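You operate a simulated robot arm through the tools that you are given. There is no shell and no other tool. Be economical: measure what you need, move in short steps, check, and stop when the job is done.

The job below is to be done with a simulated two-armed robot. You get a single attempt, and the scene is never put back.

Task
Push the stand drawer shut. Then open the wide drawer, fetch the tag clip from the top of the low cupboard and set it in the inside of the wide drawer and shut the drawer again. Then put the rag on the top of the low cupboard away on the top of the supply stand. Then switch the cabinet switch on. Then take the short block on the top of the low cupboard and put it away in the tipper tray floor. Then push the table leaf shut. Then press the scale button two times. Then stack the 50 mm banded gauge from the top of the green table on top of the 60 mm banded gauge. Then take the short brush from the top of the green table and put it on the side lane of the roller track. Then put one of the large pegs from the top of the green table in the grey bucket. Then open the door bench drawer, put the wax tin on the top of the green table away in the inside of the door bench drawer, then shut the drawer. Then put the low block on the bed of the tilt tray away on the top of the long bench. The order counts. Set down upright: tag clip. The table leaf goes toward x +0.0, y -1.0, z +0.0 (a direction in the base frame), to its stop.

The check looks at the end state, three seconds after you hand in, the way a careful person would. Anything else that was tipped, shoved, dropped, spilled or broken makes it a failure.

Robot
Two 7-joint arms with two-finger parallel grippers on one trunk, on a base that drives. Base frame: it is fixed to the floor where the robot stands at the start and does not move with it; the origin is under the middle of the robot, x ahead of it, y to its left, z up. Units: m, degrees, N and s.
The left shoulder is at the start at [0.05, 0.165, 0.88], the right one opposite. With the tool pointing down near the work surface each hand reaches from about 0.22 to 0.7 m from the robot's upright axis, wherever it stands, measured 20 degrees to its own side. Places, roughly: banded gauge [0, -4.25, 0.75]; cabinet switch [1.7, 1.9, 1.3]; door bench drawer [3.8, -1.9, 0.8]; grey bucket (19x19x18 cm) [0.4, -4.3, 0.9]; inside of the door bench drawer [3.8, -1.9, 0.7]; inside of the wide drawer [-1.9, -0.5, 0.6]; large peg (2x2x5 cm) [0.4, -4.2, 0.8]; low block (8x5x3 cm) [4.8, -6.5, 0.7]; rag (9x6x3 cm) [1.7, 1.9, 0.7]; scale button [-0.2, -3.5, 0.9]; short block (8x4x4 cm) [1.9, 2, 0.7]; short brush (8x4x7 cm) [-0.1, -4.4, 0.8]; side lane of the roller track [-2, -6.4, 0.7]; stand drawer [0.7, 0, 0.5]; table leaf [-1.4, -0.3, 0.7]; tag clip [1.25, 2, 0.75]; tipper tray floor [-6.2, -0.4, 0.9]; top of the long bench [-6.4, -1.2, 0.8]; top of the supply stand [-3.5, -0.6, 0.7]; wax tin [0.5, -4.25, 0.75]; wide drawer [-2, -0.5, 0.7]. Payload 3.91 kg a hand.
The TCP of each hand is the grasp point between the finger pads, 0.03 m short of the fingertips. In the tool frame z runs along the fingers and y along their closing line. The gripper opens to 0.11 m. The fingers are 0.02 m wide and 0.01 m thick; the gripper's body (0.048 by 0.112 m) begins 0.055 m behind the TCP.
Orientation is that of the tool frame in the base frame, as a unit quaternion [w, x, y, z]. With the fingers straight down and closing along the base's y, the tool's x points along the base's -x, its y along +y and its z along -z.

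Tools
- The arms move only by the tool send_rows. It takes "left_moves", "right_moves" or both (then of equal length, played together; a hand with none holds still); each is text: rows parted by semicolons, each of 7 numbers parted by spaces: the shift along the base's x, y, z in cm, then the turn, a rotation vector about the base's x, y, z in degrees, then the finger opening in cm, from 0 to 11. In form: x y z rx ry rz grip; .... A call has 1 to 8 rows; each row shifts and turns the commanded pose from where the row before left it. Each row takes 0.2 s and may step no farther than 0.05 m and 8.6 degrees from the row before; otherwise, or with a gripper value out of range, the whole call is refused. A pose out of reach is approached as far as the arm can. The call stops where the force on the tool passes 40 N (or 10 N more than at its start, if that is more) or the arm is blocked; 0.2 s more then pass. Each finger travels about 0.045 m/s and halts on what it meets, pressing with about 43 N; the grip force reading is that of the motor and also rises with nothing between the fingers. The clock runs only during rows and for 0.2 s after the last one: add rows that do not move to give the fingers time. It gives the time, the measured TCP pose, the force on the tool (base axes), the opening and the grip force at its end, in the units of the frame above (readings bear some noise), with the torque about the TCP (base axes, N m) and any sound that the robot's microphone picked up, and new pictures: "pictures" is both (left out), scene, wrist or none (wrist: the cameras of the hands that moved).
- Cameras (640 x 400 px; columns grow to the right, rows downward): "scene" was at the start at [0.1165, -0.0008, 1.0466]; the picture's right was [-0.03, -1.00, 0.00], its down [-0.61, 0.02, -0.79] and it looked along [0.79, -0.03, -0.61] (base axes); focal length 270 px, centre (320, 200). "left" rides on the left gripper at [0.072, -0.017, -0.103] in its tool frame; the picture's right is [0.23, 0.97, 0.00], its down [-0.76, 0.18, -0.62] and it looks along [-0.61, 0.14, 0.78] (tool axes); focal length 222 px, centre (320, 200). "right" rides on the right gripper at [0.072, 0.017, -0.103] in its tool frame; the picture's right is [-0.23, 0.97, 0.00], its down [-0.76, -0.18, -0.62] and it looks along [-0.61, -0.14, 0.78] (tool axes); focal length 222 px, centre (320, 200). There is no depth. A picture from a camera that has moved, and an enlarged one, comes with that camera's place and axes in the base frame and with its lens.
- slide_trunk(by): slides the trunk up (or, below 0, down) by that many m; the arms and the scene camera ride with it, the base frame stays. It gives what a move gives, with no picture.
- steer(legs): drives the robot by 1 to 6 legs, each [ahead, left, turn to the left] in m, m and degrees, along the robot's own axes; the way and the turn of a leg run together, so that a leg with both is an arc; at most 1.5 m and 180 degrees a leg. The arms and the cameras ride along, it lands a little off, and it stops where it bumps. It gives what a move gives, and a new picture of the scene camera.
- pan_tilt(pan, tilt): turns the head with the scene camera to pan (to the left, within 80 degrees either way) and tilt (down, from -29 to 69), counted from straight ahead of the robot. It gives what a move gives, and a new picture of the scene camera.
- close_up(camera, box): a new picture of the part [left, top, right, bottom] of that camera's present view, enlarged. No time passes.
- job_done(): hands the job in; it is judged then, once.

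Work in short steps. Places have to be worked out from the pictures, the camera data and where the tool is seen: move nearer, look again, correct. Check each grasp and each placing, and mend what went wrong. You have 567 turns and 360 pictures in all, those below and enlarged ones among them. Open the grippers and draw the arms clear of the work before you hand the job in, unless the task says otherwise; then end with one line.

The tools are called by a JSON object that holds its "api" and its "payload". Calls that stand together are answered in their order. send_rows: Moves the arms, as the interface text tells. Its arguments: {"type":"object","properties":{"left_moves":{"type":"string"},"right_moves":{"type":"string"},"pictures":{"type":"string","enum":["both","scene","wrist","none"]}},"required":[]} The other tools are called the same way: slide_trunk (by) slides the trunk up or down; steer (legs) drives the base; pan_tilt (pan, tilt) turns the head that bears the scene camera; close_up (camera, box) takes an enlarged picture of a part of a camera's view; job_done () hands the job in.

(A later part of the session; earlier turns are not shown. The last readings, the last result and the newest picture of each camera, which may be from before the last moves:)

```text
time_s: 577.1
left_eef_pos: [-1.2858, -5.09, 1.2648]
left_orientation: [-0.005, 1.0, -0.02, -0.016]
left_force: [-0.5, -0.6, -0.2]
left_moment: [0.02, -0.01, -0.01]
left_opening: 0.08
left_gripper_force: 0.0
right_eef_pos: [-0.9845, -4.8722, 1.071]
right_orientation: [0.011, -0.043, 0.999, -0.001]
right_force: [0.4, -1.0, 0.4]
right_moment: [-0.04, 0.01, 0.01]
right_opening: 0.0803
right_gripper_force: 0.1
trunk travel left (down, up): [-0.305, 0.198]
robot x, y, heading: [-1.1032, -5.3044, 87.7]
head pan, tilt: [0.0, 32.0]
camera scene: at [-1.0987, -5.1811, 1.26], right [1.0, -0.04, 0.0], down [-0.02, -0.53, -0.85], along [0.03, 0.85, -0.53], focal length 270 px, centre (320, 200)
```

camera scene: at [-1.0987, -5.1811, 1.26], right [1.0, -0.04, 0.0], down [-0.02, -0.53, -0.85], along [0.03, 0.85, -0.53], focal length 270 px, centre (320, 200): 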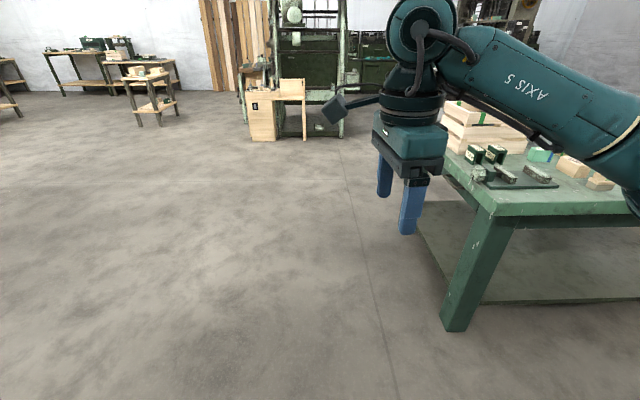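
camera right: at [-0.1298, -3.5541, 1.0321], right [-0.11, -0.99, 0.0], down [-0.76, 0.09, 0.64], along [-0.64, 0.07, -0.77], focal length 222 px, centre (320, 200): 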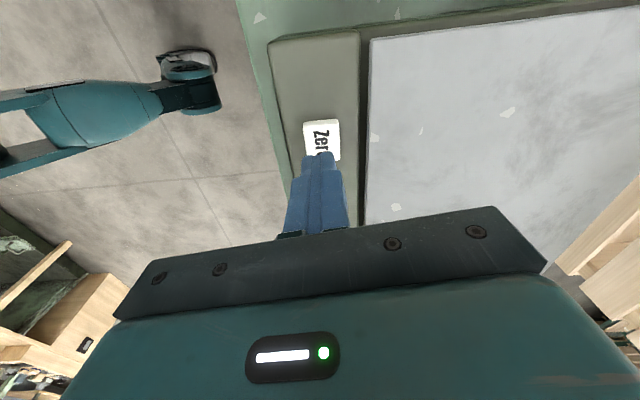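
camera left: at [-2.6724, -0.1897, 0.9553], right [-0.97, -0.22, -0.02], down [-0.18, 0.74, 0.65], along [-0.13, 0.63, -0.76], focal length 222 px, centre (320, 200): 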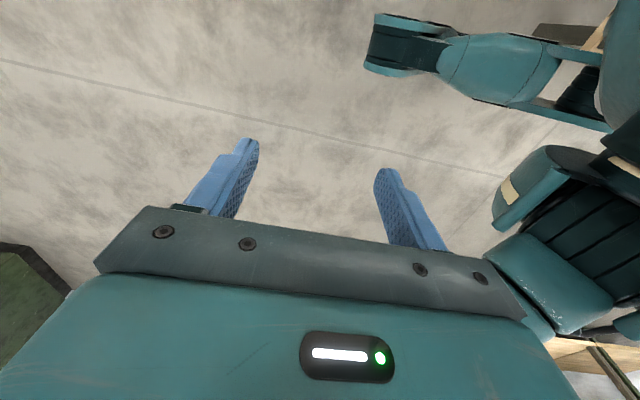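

The table's south edge is at y≈-4.5. I slide east along it.

{"api": "steer", "payload": {"legs": [[0, -1.15, 2], [0.2, 0, 0]]}}

{"api": "pan_tilt", "payload": {"pan": 0, "tilt": 42}}

```text
time_s: 584.2
left_eef_pos: [-0.1392, -4.9148, 1.2637]
left_orientation: [-0.005, 1.0, 0.003, -0.015]
left_force: [-0.8, 0.9, -0.1]
left_moment: [-0.02, -0.02, 0.01]
left_opening: 0.08
left_gripper_force: 0.1
right_eef_pos: [0.1515, -4.6853, 1.0709]
right_orientation: [0.012, -0.067, 0.998, 0.0]
right_force: [0.3, 0.2, 0.0]
right_moment: [-0.06, 0.04, -0.01]
right_opening: 0.08
right_gripper_force: 0.0
trunk travel left (down, up): [-0.305, 0.198]
robot x, y, heading: [0.0487, -5.1228, 90.5]
head pan, tilt: [0.0, 32.0]
camera scene: at [0.0521, -4.9991, 1.2599], right [1.0, 0.01, 0.0], down [0.0, -0.53, -0.85], along [-0.01, 0.85, -0.53], focal length 270 px, centre (320, 200)
```

scene: 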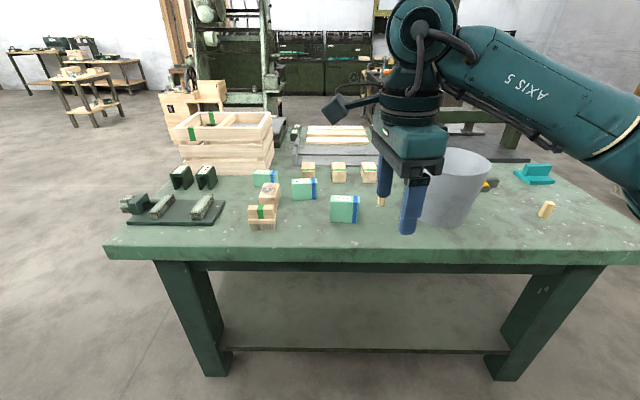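

```text
time_s: 584.9
left_eef_pos: [-0.1387, -4.917, 1.2646]
left_orientation: [-0.007, 1.0, 0.004, -0.015]
left_force: [0.8, -0.6, 0.4]
left_moment: [-0.03, -0.01, 0.01]
left_opening: 0.0802
left_gripper_force: 0.1
right_eef_pos: [0.1524, -4.6859, 1.0714]
right_orientation: [0.012, -0.066, 0.998, 0.0]
right_force: [-0.2, -0.2, -0.4]
right_moment: [0.0, 0.02, -0.02]
right_opening: 0.08
right_gripper_force: 0.1
trunk travel left (down, up): [-0.305, 0.198]
robot x, y, heading: [0.0531, -5.1195, 90.3]
head pan, tilt: [0.0, 42.0]
camera scene: at [0.0521, -5.0057, 1.2449], right [1.0, 0.01, 0.0], down [0.01, -0.67, -0.74], along [-0.01, 0.74, -0.67], focal length 270 px, centre (320, 200)
```

scene: 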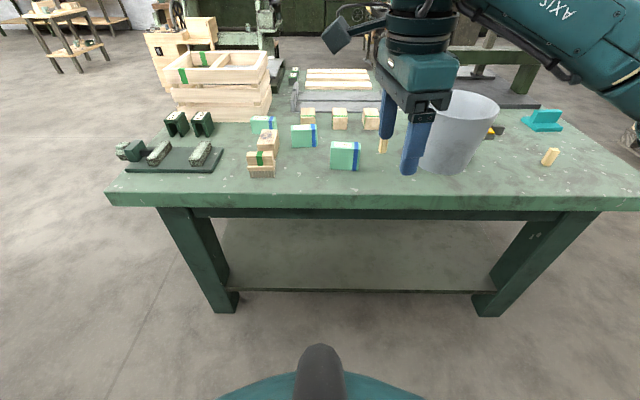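

{"api": "close_up", "payload": {"camera": "scene", "box": [230, 90, 390, 190]}}

```text
4.00 times, centred on (310, 140) of scene
camera zoom: at [0.0521, -5.0057, 1.2449], right [1.0, 0.01, 0.0], down [0.01, -0.67, -0.74], along [-0.01, 0.74, -0.67], focal length 1081 px, centre (360, 440)
```

zoom: 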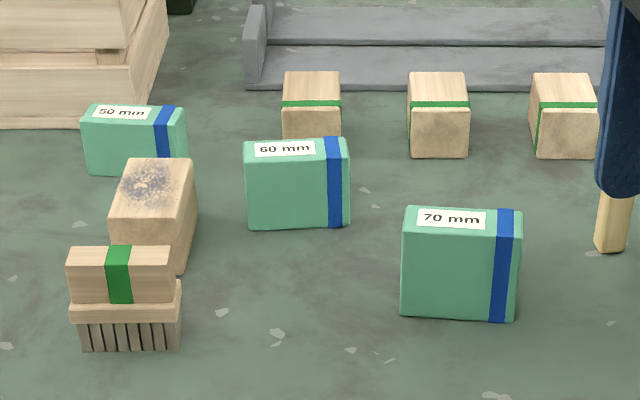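

Labels are clear: 50 mm at about (-0.155, -4.107) next to the crate, 60 mm at about (-0.01, -4.195). I approach with the left hand, which closes along y.

{"api": "steer", "payload": {"legs": [[0.3, 0, 0]]}}

{"api": "send_rows", "payload": {"left_moves": "0 4.5 -1 0 0 0 8; 0 4.5 -1 0 0 0 8; 0 4.5 -2 0 0 0 8; 0 4.5 -2 0 0 0 8; 0 4.5 -2 0 0 0 8; 0 4.5 -2 0 0 0 8; 0 4 -2 0 0 0 8; 0 4 -2 0 0 0 8", "pictures": "both"}}

```text
time_s: 587.0
left_eef_pos: [-0.1407, -4.6138, 1.2652]
left_orientation: [-0.005, 1.0, 0.001, -0.015]
left_force: [-0.3, -0.3, -0.3]
left_moment: [0.01, 0.0, -0.02]
left_opening: 0.0799
left_gripper_force: 0.0
right_eef_pos: [0.1512, -4.3847, 1.0703]
right_orientation: [0.011, -0.065, 0.998, 0.0]
right_force: [0.9, 0.7, 0.8]
right_moment: [-0.03, 0.01, -0.02]
right_opening: 0.08
right_gripper_force: 0.0
trunk travel left (down, up): [-0.305, 0.198]
robot x, y, heading: [0.0505, -4.8224, 90.3]
head pan, tilt: [0.0, 42.0]
camera scene: at [0.0504, -4.7041, 1.2448], right [1.0, 0.01, 0.0], down [0.0, -0.67, -0.74], along [0.0, 0.74, -0.67], focal length 270 px, centre (320, 200)
```

scene: 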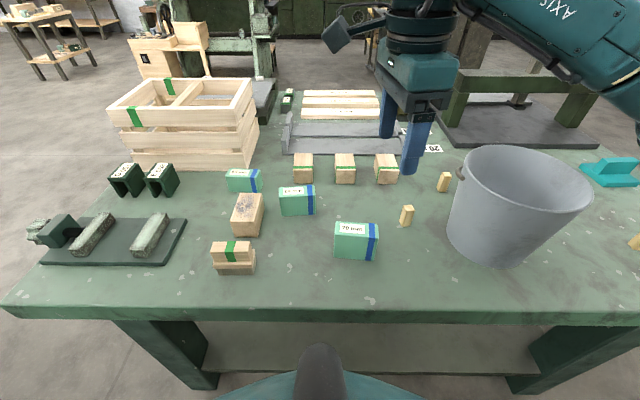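

```text
time_s: 588.8
left_eef_pos: [-0.1411, -4.2631, 1.1237]
left_orientation: [-0.006, 1.0, 0.002, -0.016]
left_force: [-0.6, 1.1, 0.4]
left_moment: [-0.01, -0.02, -0.02]
left_opening: 0.0802
left_gripper_force: 0.2
right_eef_pos: [0.1517, -4.3847, 1.0702]
right_orientation: [0.011, -0.065, 0.998, -0.001]
right_force: [0.3, -0.6, -0.7]
right_moment: [0.01, -0.01, -0.05]
right_opening: 0.0799
right_gripper_force: 0.0
trunk travel left (down, up): [-0.305, 0.198]
robot x, y, heading: [0.0501, -4.8187, 90.2]
head pan, tilt: [0.0, 42.0]
camera scene: at [0.0507, -4.7041, 1.2448], right [1.0, 0.01, 0.0], down [0.0, -0.67, -0.74], along [0.0, 0.74, -0.67], focal length 270 px, centre (320, 200)
camera left: at [-0.0648, -4.2481, 1.2252], right [0.23, -0.97, -0.02], down [-0.74, -0.19, 0.64], along [-0.63, -0.13, -0.76], focal length 222 px, centre (320, 200)
```

scene: 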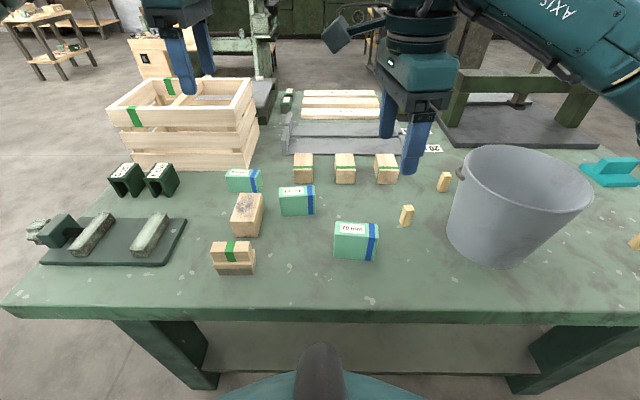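
left: 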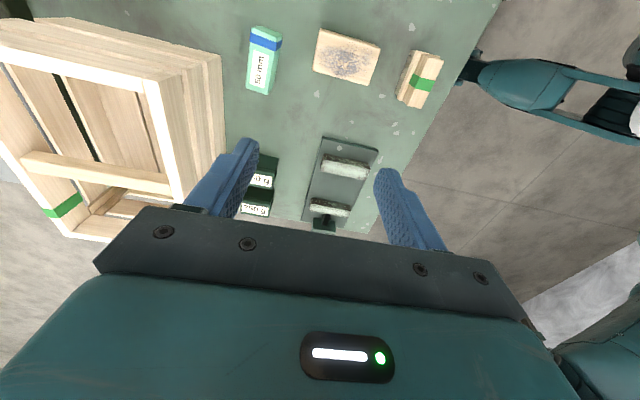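

I move over the 50 mm gauge and look again lower.

{"api": "send_rows", "payload": {"left_moves": "0 4 -2 0 0 0 8; 0 4 -3 0 0 0 8; 0 2 -4 0 0 0 8; 0 0 -4 0 0 0 8; 0 0 -3 0 0 0 8", "pictures": "wrist"}}

```text
time_s: 590.0
left_eef_pos: [-0.1449, -4.1643, 0.9635]
left_orientation: [-0.005, 1.0, 0.002, -0.016]
left_force: [-0.2, 0.1, -1.2]
left_moment: [-0.01, -0.02, -0.02]
left_opening: 0.08
left_gripper_force: 0.1
left hand out of reach, approached as far as the arm can: row 3, 4, 5
right_eef_pos: [0.1513, -4.3853, 1.0719]
right_orientation: [0.012, -0.065, 0.998, 0.0]
right_force: [0.1, -0.1, -0.2]
right_moment: [0.01, -0.02, -0.02]
right_opening: 0.08
right_gripper_force: 0.1
trunk travel left (down, up): [-0.305, 0.198]
robot x, y, heading: [0.0557, -4.8195, 90.0]
head pan, tilt: [0.0, 42.0]
camera left: at [-0.0685, -4.1476, 1.0643], right [0.23, -0.97, -0.02], down [-0.74, -0.19, 0.64], along [-0.63, -0.14, -0.76], focal length 222 px, centre (320, 200)
```

left: 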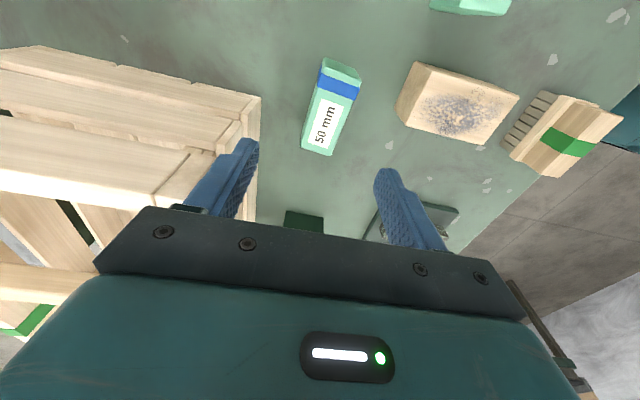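

The gauge is aligned with x at about (-0.143, -4.170), top z≈0.84. I trim and descend partway.

{"api": "send_rows", "payload": {"left_moves": "0.2 -0.6 -3 0 0 0 7; 0 0 -3 0 0 0 7; 0 0 -2 0 0 0 7", "pictures": "wrist"}}

```text
time_s: 590.8
left_eef_pos: [-0.1412, -4.1594, 0.8851]
left_orientation: [-0.005, 1.0, 0.002, -0.015]
left_force: [0.5, -1.0, 0.2]
left_moment: [0.01, -0.02, 0.03]
left_opening: 0.0699
left_gripper_force: 0.0
left hand out of reach, approached as far as the arm can: row 1
right_eef_pos: [0.1517, -4.3847, 1.0705]
right_orientation: [0.011, -0.066, 0.998, 0.0]
right_force: [0.9, 0.0, 0.1]
right_moment: [0.01, 0.0, 0.0]
right_opening: 0.0799
right_gripper_force: 0.0
trunk travel left (down, up): [-0.305, 0.198]
robot x, y, heading: [0.051, -4.8223, 90.4]
head pan, tilt: [0.0, 42.0]
camera left: at [-0.0661, -4.1439, 0.9856], right [0.23, -0.97, -0.02], down [-0.74, -0.19, 0.64], along [-0.63, -0.14, -0.76], focal length 222 px, centre (320, 200)
```

left: 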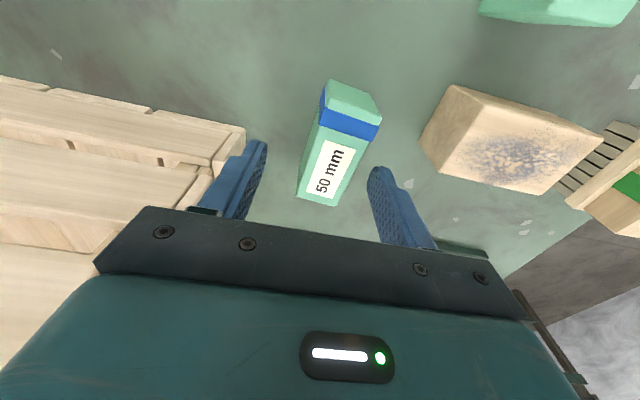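

I need 1.2 cm south: I use the base for that, then descend around the gauge.

{"api": "steer", "payload": {"legs": [[-0.013, 0, 0]]}}

{"api": "send_rows", "payload": {"left_moves": "0.7 0 -2 0 0 0 7; 0 0 -2 0 0 0 7; 0 0 -1 0 0 0 7", "pictures": "wrist"}}

```text
time_s: 591.5
left_eef_pos: [-0.1424, -4.1725, 0.8846]
left_orientation: [-0.005, 1.0, 0.001, -0.015]
left_force: [-0.2, -0.3, -0.5]
left_moment: [0.02, 0.03, 0.01]
left_opening: 0.07
left_gripper_force: 0.0
right_eef_pos: [0.1518, -4.399, 1.0702]
right_orientation: [0.011, -0.066, 0.998, 0.0]
right_force: [-0.3, -0.5, -0.3]
right_moment: [0.03, -0.04, -0.03]
right_opening: 0.0798
right_gripper_force: 0.1
trunk travel left (down, up): [-0.305, 0.198]
robot x, y, heading: [0.0527, -4.8304, 90.5]
head pan, tilt: [0.0, 42.0]
camera scene: at [0.0505, -4.7181, 1.2449], right [1.0, 0.01, 0.0], down [0.0, -0.67, -0.74], along [0.0, 0.74, -0.67], focal length 270 px, centre (320, 200)
```

scene: 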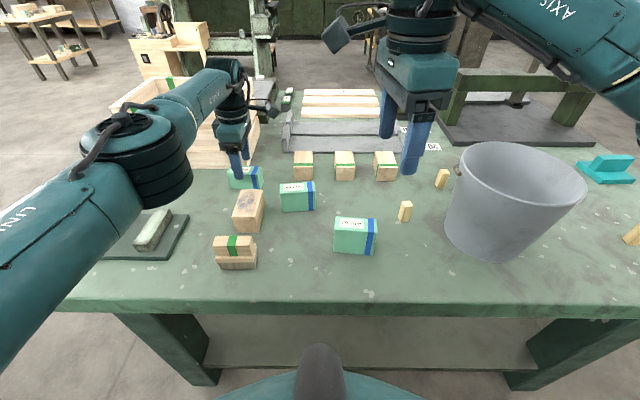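

```text
time_s: 592.3
left_eef_pos: [-0.1356, -4.1752, 0.8334]
left_orientation: [-0.005, 1.0, 0.002, -0.015]
left_force: [0.8, -0.7, -1.1]
left_moment: [-0.01, 0.01, 0.03]
left_opening: 0.07
left_gripper_force: 0.0
left hand out of reach, approached as far as the arm can: row 3
right_eef_pos: [0.1508, -4.3971, 1.0707]
right_orientation: [0.011, -0.066, 0.998, 0.0]
right_force: [1.5, 0.1, 0.0]
right_moment: [0.01, -0.01, 0.02]
right_opening: 0.0806
right_gripper_force: 0.0
trunk travel left (down, up): [-0.305, 0.198]
robot x, y, heading: [0.0516, -4.8297, 90.1]
head pan, tilt: [0.0, 42.0]
camera left: at [-0.0595, -4.1602, 0.9351], right [0.23, -0.97, -0.02], down [-0.74, -0.19, 0.64], along [-0.63, -0.14, -0.76], focal length 222 px, centre (320, 200)
```

left: 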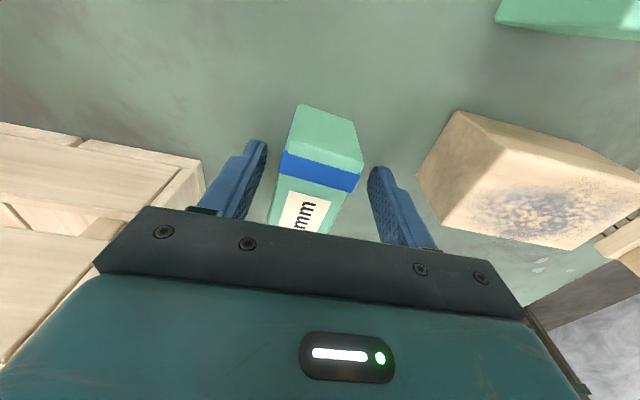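

Centred. I lower 1 cm more and close.

{"api": "send_rows", "payload": {"left_moves": "0 0 -0.6 0 0 0 7; 0 0 -0.5 0 0 0 7; 0 0 0 0 0 0 4; 0 0 0 0 0 0 2; 0 0 0 0 0 0 2; 0 0 0 0 0 0 2; 0 0 0 0 0 0 2", "pictures": "none"}}

```text
time_s: 593.2
left_eef_pos: [-0.1351, -4.1774, 0.831]
left_orientation: [-0.005, 1.0, 0.002, -0.016]
left_force: [-1.0, -8.3, 13.7]
left_moment: [-1.17, -0.15, -0.11]
left_opening: 0.0404
left_gripper_force: 4.3
right_eef_pos: [0.1524, -4.4001, 1.0721]
right_orientation: [0.011, -0.064, 0.998, 0.002]
right_force: [0.7, 0.2, 0.1]
right_moment: [0.03, -0.02, -0.01]
right_opening: 0.0801
right_gripper_force: 0.1
trunk travel left (down, up): [-0.305, 0.198]
robot x, y, heading: [0.0477, -4.8355, 90.5]
head pan, tilt: [0.0, 42.0]
stopped in row 4 (left hand): the force on the tool passed its limit (the readings are from after the stop); the commanded pose is now the measured one
```

The tips are at the table (z≈0.80) and the closing was interrupted. I rise 0.5 cm and finish closing.

{"api": "send_rows", "payload": {"left_moves": "0 0 0.6 0 0 0 4; 0 0 0 0 0 0 2; 0 0 0 0 0 0 2; 0 0 0 0 0 0 2", "pictures": "wrist"}}

```text
time_s: 594.2
left_eef_pos: [-0.137, -4.1759, 0.8324]
left_orientation: [-0.004, 1.0, 0.001, -0.016]
left_force: [-0.8, 0.1, 0.7]
left_moment: [-0.01, -0.03, 0.01]
left_opening: 0.0358
left_gripper_force: 42.8
right_eef_pos: [0.1515, -4.398, 1.0703]
right_orientation: [0.011, -0.065, 0.998, -0.001]
right_force: [-0.4, 0.6, -1.0]
right_moment: [-0.02, 0.02, -0.01]
right_opening: 0.0803
right_gripper_force: 0.1
trunk travel left (down, up): [-0.305, 0.198]
robot x, y, heading: [0.0492, -4.8322, 90.1]
head pan, tilt: [0.0, 42.0]
camera left: at [-0.0603, -4.1609, 0.9328], right [0.23, -0.97, -0.01], down [-0.74, -0.18, 0.65], along [-0.63, -0.14, -0.76], focal length 222 px, centre (320, 200)
```

left: 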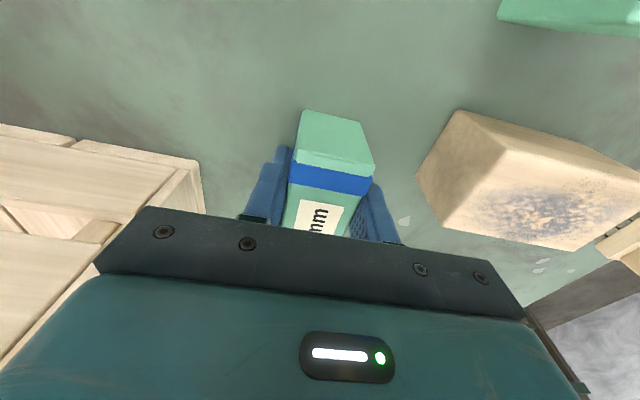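

Gripped (3.6 cm). I lift 10 cm and carry it toward the 60 mm gauge at about (-0.005, -4.255).

{"api": "send_rows", "payload": {"left_moves": "0 0 2 0 0 0 2; 0 0 4 0 0 0 2; 0 0 4 0 0 0 2; 0 -2 3 0 0 0 2; 3.5 -2 0 0 0 0 2; 3 -1 0 0 0 0 2", "pictures": "both"}}

```text
time_s: 595.6
left_eef_pos: [-0.0708, -4.2282, 0.963]
left_orientation: [-0.003, 1.0, 0.002, -0.016]
left_force: [0.8, -0.1, -3.5]
left_moment: [-0.01, 0.0, 0.0]
left_opening: 0.0359
left_gripper_force: 43.2
right_eef_pos: [0.152, -4.3985, 1.0702]
right_orientation: [0.011, -0.065, 0.998, 0.0]
right_force: [-0.9, 1.0, -1.0]
right_moment: [-0.01, -0.05, 0.01]
right_opening: 0.0799
right_gripper_force: 0.0
trunk travel left (down, up): [-0.305, 0.198]
robot x, y, heading: [0.0493, -4.8297, 90.6]
head pan, tilt: [0.0, 42.0]
camera scene: at [0.0507, -4.7175, 1.2448], right [1.0, 0.01, 0.0], down [0.0, -0.67, -0.74], along [0.0, 0.74, -0.67], focal length 270 px, centre (320, 200)
camera left: at [0.0044, -4.2112, 1.0633], right [0.23, -0.97, -0.01], down [-0.74, -0.19, 0.65], along [-0.63, -0.14, -0.76], focal length 222 px, centre (320, 200)
```

scene: 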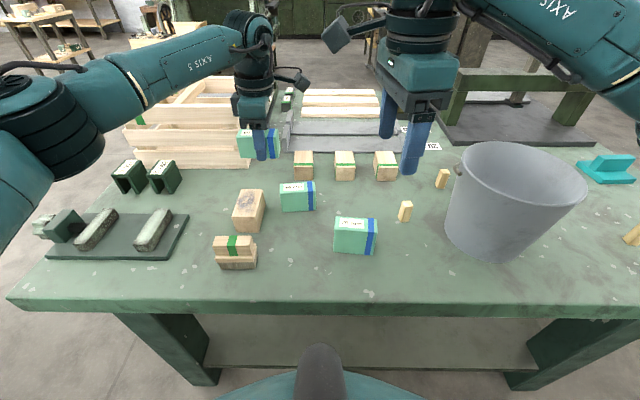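
left: 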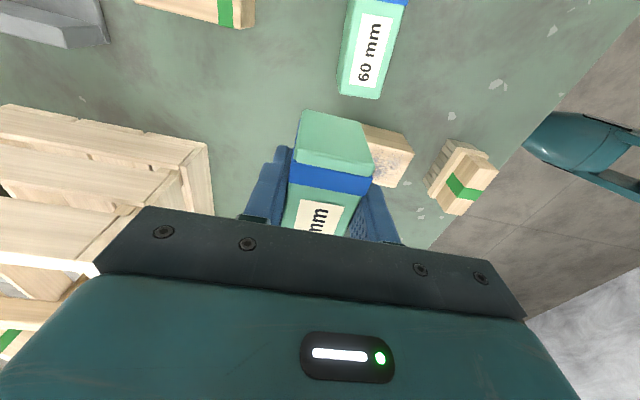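

I move above the 60 mm gauge (centre about (-0.007, -4.25), yaw ≈7°) and rotate to match.

{"api": "send_rows", "payload": {"left_moves": "3.3 -1 0 0 0 3.5 2; 3.3 -1 0 0 0 3.5 2; 0 0 0 0 0 0 2", "pictures": "both"}}

```text
time_s: 596.4
left_eef_pos: [-0.0055, -4.2473, 0.9627]
left_orientation: [-0.002, 0.998, 0.063, -0.015]
left_force: [-1.0, 0.2, -4.1]
left_moment: [-0.03, -0.05, 0.02]
left_opening: 0.0357
left_gripper_force: 43.3
right_eef_pos: [0.1508, -4.3974, 1.0708]
right_orientation: [0.011, -0.066, 0.998, 0.0]
right_force: [-0.1, 0.4, 0.1]
right_moment: [-0.02, 0.02, 0.0]
right_opening: 0.08
right_gripper_force: 0.1
trunk travel left (down, up): [-0.305, 0.198]
robot x, y, heading: [0.0512, -4.8334, 90.3]
head pan, tilt: [0.0, 42.0]
camera scene: at [0.0502, -4.7174, 1.2448], right [1.0, 0.01, 0.0], down [0.0, -0.67, -0.74], along [0.0, 0.74, -0.67], focal length 270 px, centre (320, 200)
camera left: at [0.068, -4.2227, 1.0634], right [0.35, -0.94, -0.01], down [-0.71, -0.27, 0.65], along [-0.61, -0.22, -0.76], focal length 222 px, centre (320, 200)
```

scene: 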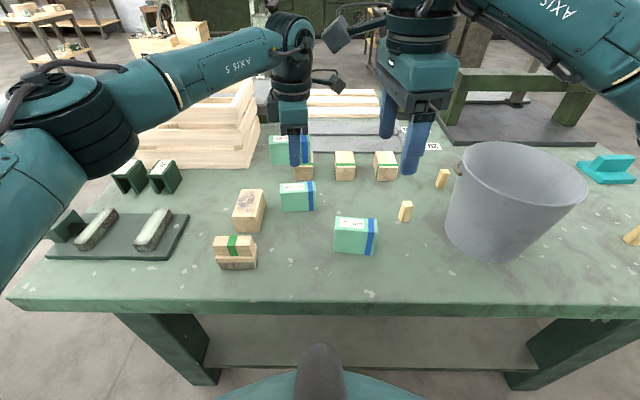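
left: 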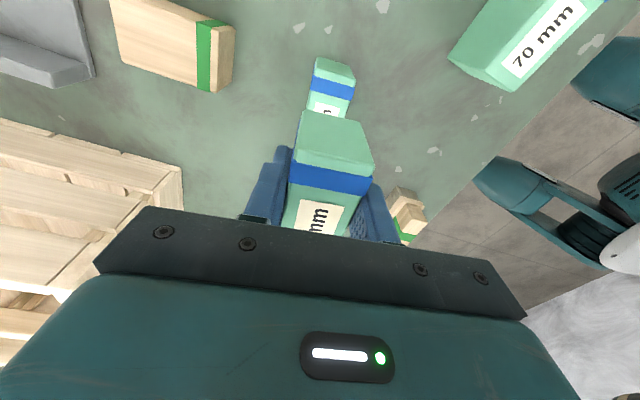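

Nearly aligned: I shift 0.4 cm south and lower with the trunk.

{"api": "send_rows", "payload": {"left_moves": "0 -0.4 0 0 0 -1 2; 0 0 0 0 0 0 2", "pictures": "none"}}

{"api": "slide_trunk", "payload": {"by": -0.055}}

{"api": "send_rows", "payload": {"left_moves": "0 0 0 0 0 0 2", "pictures": "both"}}

```text
time_s: 597.0
left_eef_pos: [-0.0052, -4.2523, 0.9626]
left_orientation: [-0.002, 0.998, 0.055, -0.015]
left_force: [-0.2, -0.4, -4.6]
left_moment: [-0.02, -0.06, 0.01]
left_opening: 0.0356
left_gripper_force: 43.2
right_eef_pos: [0.1532, -4.3985, 1.0708]
right_orientation: [0.011, -0.066, 0.998, -0.001]
right_force: [0.3, 0.0, -0.1]
right_moment: [-0.01, 0.01, 0.0]
right_opening: 0.0801
right_gripper_force: 0.0
trunk travel left (down, up): [-0.305, 0.198]
robot x, y, heading: [0.0522, -4.8297, 90.3]
head pan, tilt: [0.0, 42.0]
```

```text
time_s: 598.0
left_eef_pos: [-0.0044, -4.2509, 0.9082]
left_orientation: [-0.003, 0.998, 0.054, -0.016]
left_force: [0.0, -0.4, -3.8]
left_moment: [0.01, -0.05, -0.02]
left_opening: 0.0356
left_gripper_force: 43.1
right_eef_pos: [0.1513, -4.3993, 1.0157]
right_orientation: [0.011, -0.066, 0.998, 0.0]
right_force: [0.5, -0.5, -0.2]
right_moment: [0.01, 0.03, 0.04]
right_opening: 0.0801
right_gripper_force: 0.1
trunk travel left (down, up): [-0.25, 0.253]
robot x, y, heading: [0.0506, -4.8315, 90.3]
head pan, tilt: [0.0, 42.0]
```

```text
time_s: 598.4
left_eef_pos: [-0.0048, -4.2504, 0.9082]
left_orientation: [-0.003, 0.998, 0.053, -0.016]
left_force: [0.2, 0.6, -3.3]
left_moment: [0.04, -0.02, 0.01]
left_opening: 0.036
left_gripper_force: 43.0
right_eef_pos: [0.1508, -4.3983, 1.0163]
right_orientation: [0.011, -0.065, 0.998, 0.0]
right_force: [-0.5, -0.7, 0.0]
right_moment: [-0.02, -0.06, -0.01]
right_opening: 0.0797
right_gripper_force: 0.0
trunk travel left (down, up): [-0.25, 0.253]
robot x, y, heading: [0.0523, -4.8324, 90.2]
head pan, tilt: [0.0, 42.0]
camera scene: at [0.0504, -4.7175, 1.1898], right [1.0, 0.01, 0.0], down [0.0, -0.67, -0.74], along [0.0, 0.74, -0.67], focal length 270 px, centre (320, 200)
camera left: at [0.0684, -4.2276, 1.0083], right [0.33, -0.94, -0.01], down [-0.72, -0.26, 0.65], along [-0.61, -0.2, -0.76], focal length 222 px, centre (320, 200)
```

scene: 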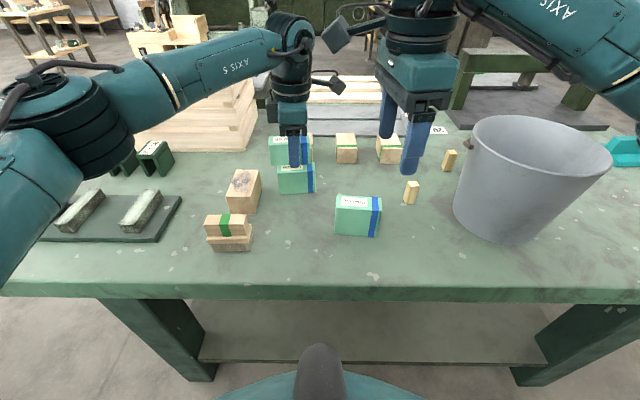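
left: 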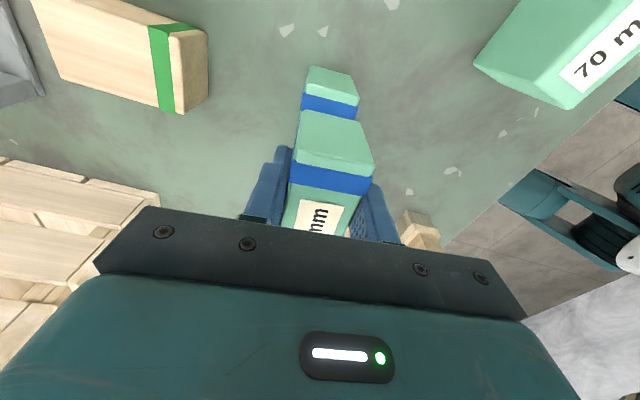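

Alignment within ~4 mm. I shift +0.4 cm in x and lower to contact.

{"api": "send_rows", "payload": {"left_moves": "0.4 0 -0.5 0 0 0 2; 0 0 -0.4 0 0 0 2; 0 0 -0.3 0 0 0 2; 0 0 -0.3 0 0 0 2", "pictures": "none"}}

{"api": "close_up", "payload": {"camera": "scene", "box": [230, 110, 358, 190]}}

```text
time_s: 599.4
left_eef_pos: [-0.0015, -4.2513, 0.892]
left_orientation: [-0.003, 0.998, 0.054, -0.015]
left_force: [-0.1, 1.0, -4.2]
left_moment: [0.0, 0.01, 0.0]
left_opening: 0.0359
left_gripper_force: 42.7
right_eef_pos: [0.1519, -4.3978, 1.0163]
right_orientation: [0.011, -0.065, 0.998, -0.001]
right_force: [-0.1, 0.0, -0.5]
right_moment: [0.02, 0.0, -0.01]
right_opening: 0.0798
right_gripper_force: 0.1
trunk travel left (down, up): [-0.25, 0.253]
robot x, y, heading: [0.0487, -4.8369, 90.2]
head pan, tilt: [0.0, 42.0]
```

```text
5.00 times, centred on (294, 150) of scene
camera zoom: at [0.0504, -4.7175, 1.1898], right [1.0, 0.01, 0.0], down [0.0, -0.67, -0.74], along [0.0, 0.74, -0.67], focal length 1352 px, centre (450, 450)
```

zoom: 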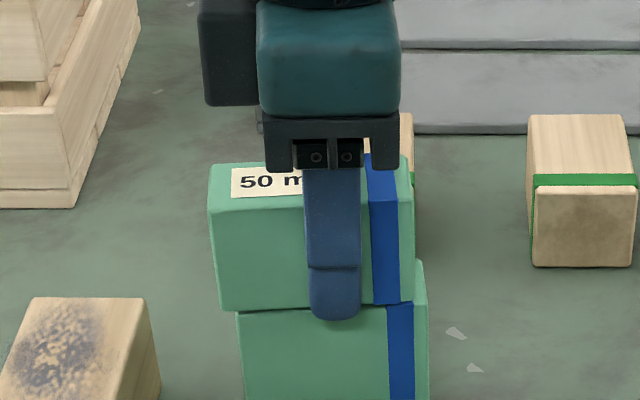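

The 50 is ~7 mm west of the 60. I shift and continue lowering gently.

{"api": "send_rows", "payload": {"left_moves": "0.7 0 0 0 0 0 2; 0 0 -0.3 0 0 0 2; 0 0 -0.3 0 0 0 2; 0 0 -0.2 0 0 0 2", "pictures": "none"}}

{"api": "close_up", "payload": {"camera": "scene", "box": [230, 110, 358, 190]}}

```text
time_s: 600.4
left_eef_pos: [0.0065, -4.2519, 0.8907]
left_orientation: [-0.007, 0.998, 0.055, -0.015]
left_force: [-2.1, 3.3, 30.2]
left_moment: [-0.43, 0.95, -0.11]
left_opening: 0.0362
left_gripper_force: 43.0
right_eef_pos: [0.1515, -4.3988, 1.018]
right_orientation: [0.011, -0.066, 0.998, 0.002]
right_force: [0.8, 0.2, 0.4]
right_moment: [0.01, -0.01, 0.01]
right_opening: 0.08
right_gripper_force: 0.1
trunk travel left (down, up): [-0.25, 0.253]
robot x, y, heading: [0.0524, -4.8338, 90.2]
head pan, tilt: [0.0, 42.0]
```

```text
5.00 times, centred on (294, 150) of scene
camera zoom: at [0.0505, -4.7201, 1.1907], right [1.0, 0.01, 0.0], down [0.0, -0.67, -0.74], along [0.0, 0.74, -0.67], focal length 1352 px, centre (450, 450)
```

zoom: 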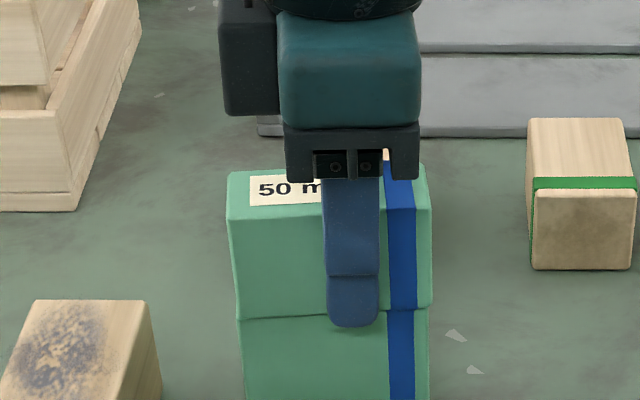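

Well aligned and in contact. I ease up, open and lift straight off.

{"api": "send_rows", "payload": {"left_moves": "0 0 0.3 0 0 0 2; 0 0 0 0 0 0 4.5; 0 0 0 0 0 0 6; 0 0 0 0 0 0 6; 0 0 1.5 0 0 0 6; 0 0 3 0 0 0 6; 0 0 4 0 0 0 6; 0 0 4 0 0 0 6", "pictures": "both"}}

```text
time_s: 602.2
left_eef_pos: [0.0056, -4.2524, 1.0132]
left_orientation: [-0.002, 0.998, 0.054, -0.015]
left_force: [-0.3, 0.5, 0.0]
left_moment: [-0.01, 0.02, 0.01]
left_opening: 0.0599
left_gripper_force: 0.1
right_eef_pos: [0.152, -4.3984, 1.0164]
right_orientation: [0.011, -0.065, 0.998, 0.001]
right_force: [-1.0, 0.9, 1.0]
right_moment: [-0.02, 0.02, -0.03]
right_opening: 0.0803
right_gripper_force: 0.0
trunk travel left (down, up): [-0.25, 0.253]
robot x, y, heading: [0.0491, -4.8327, 90.3]
head pan, tilt: [0.0, 42.0]
camera scene: at [0.0506, -4.718, 1.1898], right [1.0, 0.01, 0.0], down [0.0, -0.67, -0.74], along [0.0, 0.74, -0.67], focal length 270 px, centre (320, 200)
camera left: at [0.079, -4.2289, 1.114], right [0.33, -0.94, -0.01], down [-0.72, -0.26, 0.65], along [-0.61, -0.2, -0.76], focal length 222 px, centre (320, 200)
```

scene: 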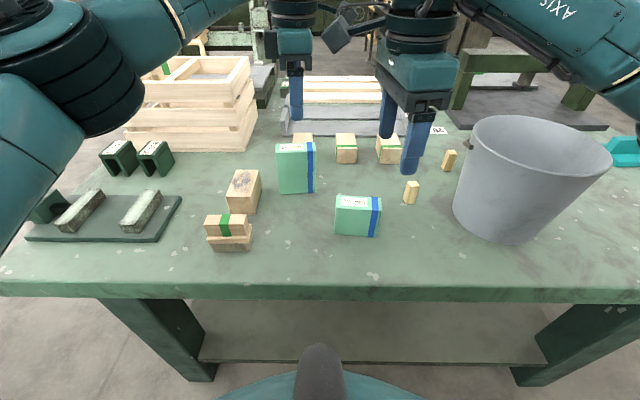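
left: 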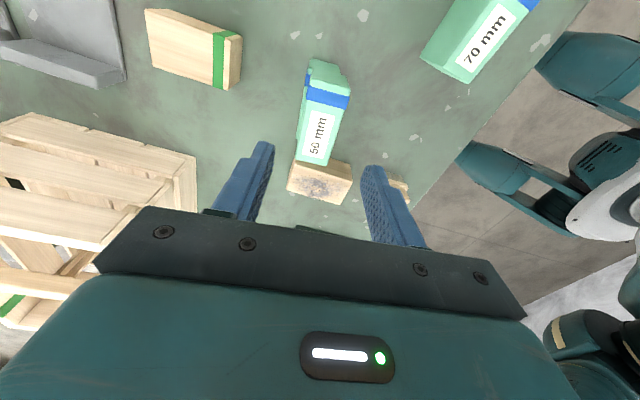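

Stacked neatly. Next is the short brush at about (-0.108, -4.405): I move the left hand over it, undoing the yaw.

{"api": "send_rows", "payload": {"left_moves": "-2.5 -3 0 0 0 -3 8; -2.5 -4 0 0 0 -3 8; -2.5 -4 0 0 0 0 8; -2.5 -3 0 0 0 0 8; -1 -1 -2 0 0 0 8", "pictures": "wrist"}}

```text
time_s: 603.4
left_eef_pos: [-0.1057, -4.4028, 0.9933]
left_orientation: [-0.004, 1.0, 0.002, -0.015]
left_force: [1.0, 0.6, 0.3]
left_moment: [0.0, 0.02, 0.01]
left_opening: 0.0799
left_gripper_force: 0.1
right_eef_pos: [0.1515, -4.3978, 1.016]
right_orientation: [0.011, -0.065, 0.998, 0.0]
right_force: [1.2, 0.1, 0.6]
right_moment: [-0.01, 0.02, 0.01]
right_opening: 0.0797
right_gripper_force: 0.1
trunk travel left (down, up): [-0.25, 0.253]
robot x, y, heading: [0.0464, -4.8338, 90.1]
head pan, tilt: [0.0, 42.0]
camera left: at [-0.0293, -4.3869, 1.094], right [0.23, -0.97, -0.01], down [-0.74, -0.19, 0.64], along [-0.63, -0.14, -0.76], focal length 222 px, centre (320, 200)
```

left: 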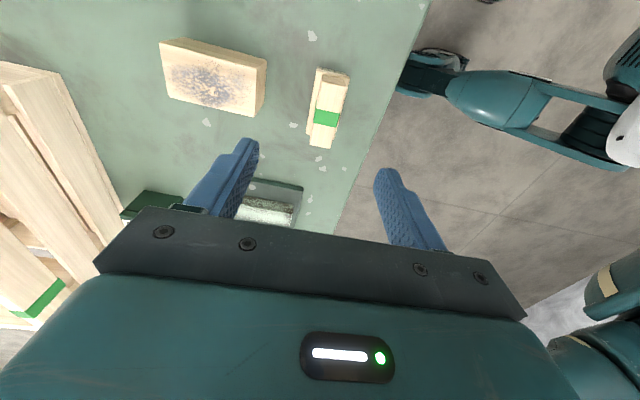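

The gap to the sponge is ample, and the brush centre is (-0.104, -4.409). I descend and grip its handle.

{"api": "send_rows", "payload": {"left_moves": "0.1 -0.6 -3 0 0 0 7; 0 0 -4 0 0 0 6; 0 0 -3 0 0 0 6; 0 0 -1.8 0 0 0 6", "pictures": "wrist"}}

```text
time_s: 604.4
left_eef_pos: [-0.1028, -4.4083, 0.8743]
left_orientation: [-0.004, 1.0, 0.002, -0.015]
left_force: [-0.2, 0.5, 0.6]
left_moment: [0.0, -0.03, -0.02]
left_opening: 0.0603
left_gripper_force: 0.0
right_eef_pos: [0.1506, -4.3984, 1.0163]
right_orientation: [0.011, -0.065, 0.998, -0.001]
right_force: [0.3, 0.4, 0.4]
right_moment: [-0.02, -0.04, 0.01]
right_opening: 0.0801
right_gripper_force: 0.1
trunk travel left (down, up): [-0.25, 0.253]
robot x, y, heading: [0.0505, -4.8325, 90.2]
head pan, tilt: [0.0, 42.0]
camera left: at [-0.0273, -4.3926, 0.9757], right [0.23, -0.97, -0.01], down [-0.74, -0.19, 0.64], along [-0.63, -0.14, -0.76], focal length 222 px, centre (320, 200)
```

left: 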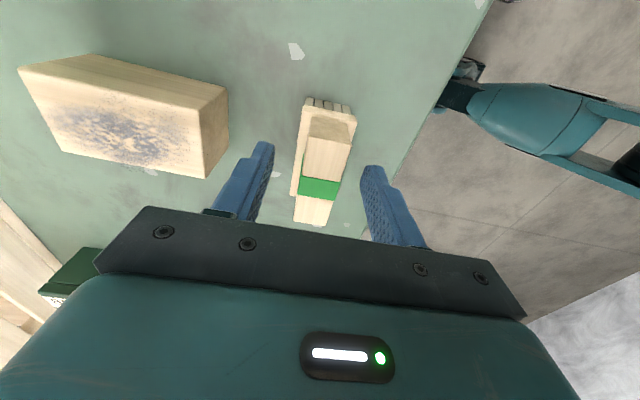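

The brush top is a bit lower than estimated. I go down 1.7 cm more and close.

{"api": "send_rows", "payload": {"left_moves": "0 0 -0.9 0 0 0 6; 0 0 -0.8 0 0 0 6; 0 0 0 0 0 0 3; 0 0 0 0 0 0 1; 0 0 0 0 0 0 1; 0 0 0 0 0 0 1; 0 0 0 0 0 0 1", "pictures": "wrist"}}

```text
time_s: 606.0
left_eef_pos: [-0.1025, -4.4083, 0.8566]
left_orientation: [-0.004, 1.0, 0.002, -0.015]
left_force: [0.6, -0.4, -0.3]
left_moment: [0.01, -0.04, 0.0]
left_opening: 0.0349
left_gripper_force: 42.6
right_eef_pos: [0.1498, -4.397, 1.0163]
right_orientation: [0.011, -0.066, 0.998, -0.001]
right_force: [0.1, -0.7, 0.2]
right_moment: [0.0, -0.01, -0.03]
right_opening: 0.08
right_gripper_force: 0.1
trunk travel left (down, up): [-0.25, 0.253]
robot x, y, heading: [0.0497, -4.8343, 90.3]
head pan, tilt: [0.0, 42.0]
camera left: at [-0.0273, -4.3919, 0.9586], right [0.23, -0.97, -0.01], down [-0.74, -0.18, 0.65], along [-0.63, -0.14, -0.76], focal length 222 px, centre (320, 200)
```

left: 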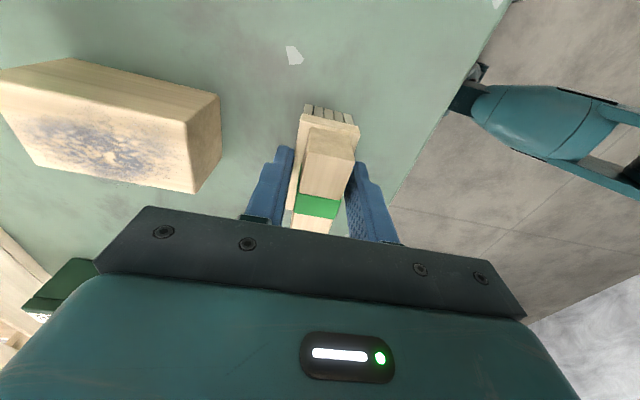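

The brush is held (3.5 cm). I lift, back away and drive toward the roller track in the southwest.

{"api": "send_rows", "payload": {"left_moves": "0 0 3 0 0 0 1; 0 0 4 0 0 0 1; 0 0 4 0 0 0 1; 0 -2 3 0 0 0 1", "pictures": "none"}}

{"api": "steer", "payload": {"legs": [[-0.55, 0, 0], [0, 0, 110], [0.5, 0, 0]]}}

{"api": "pan_tilt", "payload": {"pan": 10, "tilt": 22}}

```text
time_s: 607.0
left_eef_pos: [-0.1025, -4.429, 0.9982]
left_orientation: [-0.003, 1.0, 0.002, -0.016]
left_force: [0.4, -0.4, -0.1]
left_moment: [0.0, 0.01, 0.01]
left_opening: 0.0351
left_gripper_force: 43.0
right_eef_pos: [0.1512, -4.3988, 1.0157]
right_orientation: [0.011, -0.065, 0.998, 0.0]
right_force: [0.4, -0.2, -0.6]
right_moment: [-0.04, 0.0, -0.01]
right_opening: 0.08
right_gripper_force: 0.1
trunk travel left (down, up): [-0.25, 0.253]
robot x, y, heading: [0.0481, -4.8323, 90.3]
head pan, tilt: [0.0, 42.0]
```

```text
time_s: 617.4
left_eef_pos: [-0.7518, -5.8407, 0.9987]
left_orientation: [0.011, 0.574, 0.819, -0.012]
left_force: [1.1, 0.0, -1.2]
left_moment: [-0.02, 0.02, 0.02]
left_opening: 0.0351
left_gripper_force: 43.5
right_eef_pos: [-0.8651, -5.6113, 1.015]
right_orientation: [-0.007, 0.854, -0.52, -0.009]
right_force: [0.3, 0.3, 0.2]
right_moment: [-0.06, 0.02, -0.04]
right_opening: 0.0799
right_gripper_force: 0.1
trunk travel left (down, up): [-0.25, 0.253]
robot x, y, heading: [-0.4182, -5.5593, -159.9]
head pan, tilt: [0.0, 42.0]
camera scene: at [-0.5279, -5.5966, 1.1898], right [-0.34, 0.94, 0.0], down [0.63, 0.23, -0.74], along [-0.7, -0.25, -0.67], focal length 270 px, centre (320, 200)
```

scene: 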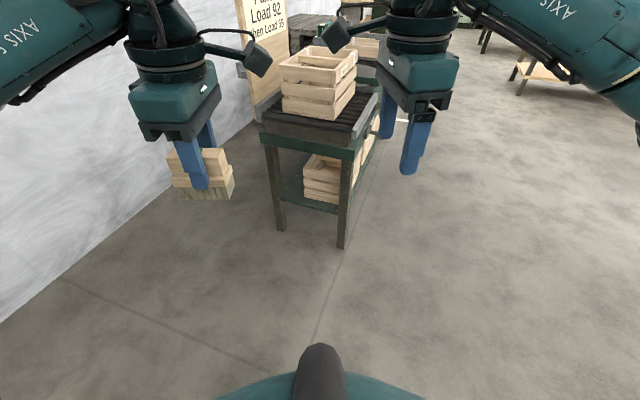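

```text
time_s: 618.2
left_eef_pos: [-0.7511, -5.8399, 0.9984]
left_orientation: [0.011, 0.575, 0.818, -0.013]
left_force: [-0.8, 0.3, -1.7]
left_moment: [0.0, 0.01, 0.0]
left_opening: 0.0351
left_gripper_force: 43.0
right_eef_pos: [-0.8646, -5.6115, 1.0159]
right_orientation: [-0.006, 0.854, -0.521, -0.009]
right_force: [0.3, -0.8, -0.3]
right_moment: [0.0, -0.01, -0.02]
right_opening: 0.0799
right_gripper_force: 0.1
trunk travel left (down, up): [-0.25, 0.253]
robot x, y, heading: [-0.4223, -5.5597, -160.0]
head pan, tilt: [10.0, 22.0]
camera scene: at [-0.5296, -5.6143, 1.2209], right [-0.5, 0.87, 0.0], down [0.33, 0.19, -0.93], along [-0.8, -0.46, -0.38], focal length 270 px, centre (320, 200)
```

scene: 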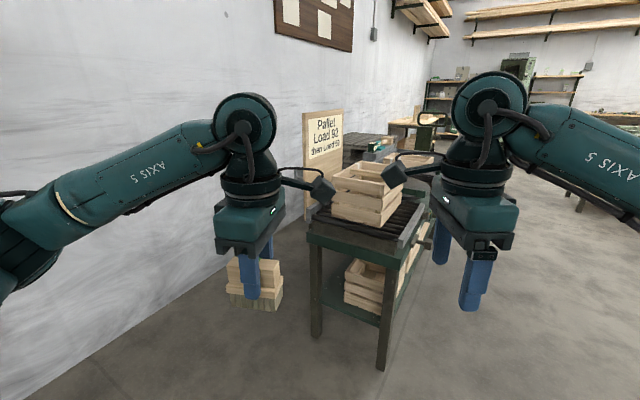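

The roller track is a low table along the south wall. I move to its north side and face it.

{"api": "steer", "payload": {"legs": [[0, 0, -20], [0, -0.35, 0], [1.45, 0, 0], [0, 0, 90]]}}

{"api": "pan_tilt", "payload": {"pan": 0, "tilt": 38}}

```text
time_s: 632.0
left_eef_pos: [-1.7005, -5.6119, 0.9983]
left_orientation: [0.016, 0.012, 1.0, -0.003]
left_force: [0.2, 0.4, -1.0]
left_moment: [0.0, 0.0, 0.01]
left_opening: 0.0351
left_gripper_force: 42.7
right_eef_pos: [-1.9542, -5.6349, 1.0157]
right_orientation: [0.0, 0.999, 0.052, -0.012]
right_force: [-0.4, -0.3, -0.4]
right_moment: [0.01, -0.03, -0.01]
right_opening: 0.0801
right_gripper_force: 0.0
trunk travel left (down, up): [-0.25, 0.253]
robot x, y, heading: [-1.8408, -5.2018, -91.3]
head pan, tilt: [10.0, 22.0]
camera scene: at [-1.8283, -5.3225, 1.221], right [-0.99, -0.15, 0.0], down [-0.06, 0.37, -0.93], along [0.14, -0.92, -0.37], focal length 270 px, centre (320, 200)
```

scene: 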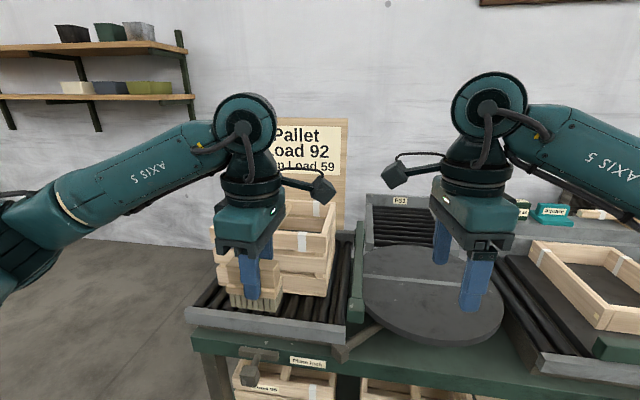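

```text
time_s: 632.8
left_eef_pos: [-1.7006, -5.6127, 0.998]
left_orientation: [0.016, 0.013, 1.0, -0.004]
left_force: [-0.6, -0.3, -0.4]
left_moment: [0.03, 0.0, 0.0]
left_opening: 0.0351
left_gripper_force: 43.0
right_eef_pos: [-1.9546, -5.6354, 1.0161]
right_orientation: [0.0, 0.999, 0.051, -0.011]
right_force: [0.6, -0.4, 0.6]
right_moment: [0.0, 0.0, -0.02]
right_opening: 0.0798
right_gripper_force: 0.1
trunk travel left (down, up): [-0.25, 0.253]
robot x, y, heading: [-1.8432, -5.2007, -91.2]
head pan, tilt: [0.0, 38.0]
camera scene: at [-1.8443, -5.3171, 1.1958], right [-1.0, 0.02, 0.0], down [0.01, 0.61, -0.79], along [-0.02, -0.79, -0.62], focal length 270 px, centre (320, 200)
```

scene: 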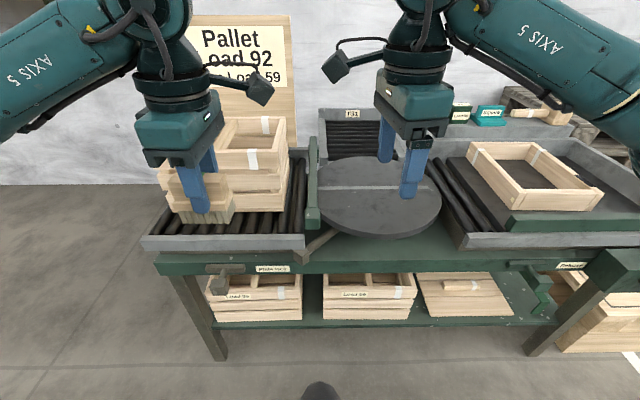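

The side lane is probably the roller branch behind the turntable, labelled. I zoom in there.

{"api": "close_up", "payload": {"camera": "scene", "box": [290, 90, 450, 190]}}

```text
4.00 times, centred on (370, 140) of scene
camera zoom: at [-1.8443, -5.3171, 1.1958], right [-1.0, 0.02, 0.0], down [0.01, 0.61, -0.79], along [-0.02, -0.79, -0.62], focal length 1081 px, centre (120, 440)
```

zoom: 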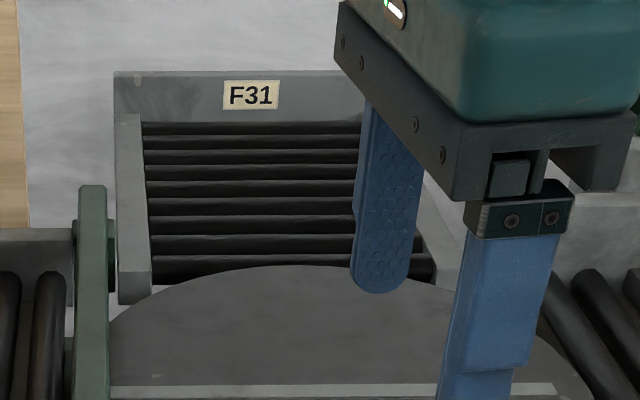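

The side lane is the roller branch ending at "F31". I rotate the left hand 90° so the brush will lie across the rollers, and drive up closer.

{"api": "send_rows", "payload": {"left_moves": "0 0 0 0 0 -8.5 1; 0 0 0 0 0 -8.5 1; 0 0 0 0 0 -8.5 1; 0 0 0 0 0 -8.5 1; 0 0 0 0 0 -8.5 1; 0 0 0 0 0 -8.5 1; 0 0 0 0 0 -8.5 1; 0 0 0 0 0 -8.5 1", "right_moves": "-2 3 2 0 0 0 8; -2 3 2 0 0 0 8; -2 3 2 0 0 0 8; -2 3 2 0 0 0 8; 0 3 0 0 0 0 8; 0 0 0 0 0 0 8; 0 0 0 0 0 0 8; 0 0 0 0 0 0 8", "pictures": "none"}}

{"api": "send_rows", "payload": {"left_moves": "0 0 0 0 0 -8.5 1; 0 0 0 0 0 -8.5 1; 0 0 0 0 0 -5 1", "pictures": "none"}}

{"api": "steer", "payload": {"legs": [[0.2, -0.3, 0.9]]}}

```text
time_s: 634.6
left_eef_pos: [-1.7008, -5.6131, 0.9976]
left_orientation: [0.011, 0.57, 0.822, -0.012]
left_force: [0.0, -0.8, -0.8]
left_moment: [0.05, 0.0, 0.02]
left_opening: 0.0351
left_gripper_force: 42.7
right_eef_pos: [-2.0347, -5.485, 1.0958]
right_orientation: [-0.001, 0.999, 0.052, -0.012]
right_force: [-0.4, -0.2, -1.1]
right_moment: [-0.02, 0.0, -0.01]
right_opening: 0.0798
right_gripper_force: 0.1
trunk travel left (down, up): [-0.25, 0.253]
robot x, y, heading: [-1.8406, -5.1981, -91.2]
head pan, tilt: [0.0, 38.0]
```

```text
time_s: 635.4
left_eef_pos: [-1.7004, -5.6124, 0.9985]
left_orientation: [0.008, 0.716, 0.698, -0.014]
left_force: [0.6, 0.1, -0.7]
left_moment: [0.0, 0.0, 0.01]
left_opening: 0.0348
left_gripper_force: 42.9
right_eef_pos: [-2.0346, -5.4864, 1.0984]
right_orientation: [0.0, 0.999, 0.051, -0.011]
right_force: [0.5, 0.1, 0.3]
right_moment: [0.03, 0.01, -0.04]
right_opening: 0.0799
right_gripper_force: 0.1
trunk travel left (down, up): [-0.25, 0.253]
robot x, y, heading: [-1.8418, -5.2032, -91.4]
head pan, tilt: [0.0, 38.0]
```

```text
time_s: 637.7
left_eef_pos: [-1.999, -5.8082, 0.9985]
left_orientation: [0.008, 0.711, 0.703, -0.013]
left_force: [-0.2, -0.5, -1.1]
left_moment: [0.0, -0.03, 0.0]
left_opening: 0.035
left_gripper_force: 43.1
right_eef_pos: [-2.334, -5.6845, 1.0973]
right_orientation: [0.0, 0.998, 0.058, -0.011]
right_force: [-0.3, 0.3, -0.4]
right_moment: [0.01, -0.04, 0.02]
right_opening: 0.0802
right_gripper_force: 0.0
trunk travel left (down, up): [-0.25, 0.253]
robot x, y, heading: [-2.1458, -5.4018, -90.5]
head pan, tilt: [0.0, 38.0]
camera scene: at [-2.1459, -5.5143, 1.1958], right [-1.0, 0.01, 0.0], down [0.01, 0.62, -0.79], along [-0.01, -0.79, -0.62], focal length 270 px, centre (320, 200)
```

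scene: 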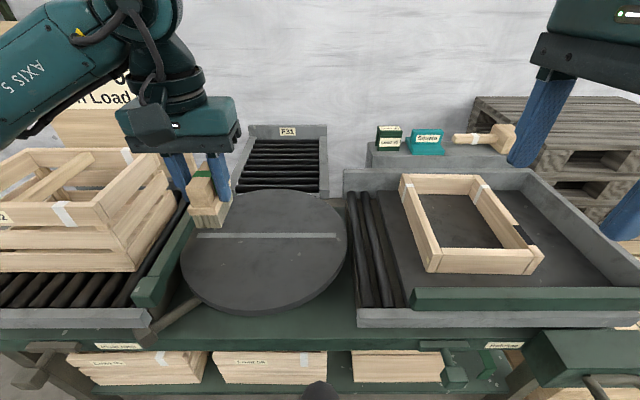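

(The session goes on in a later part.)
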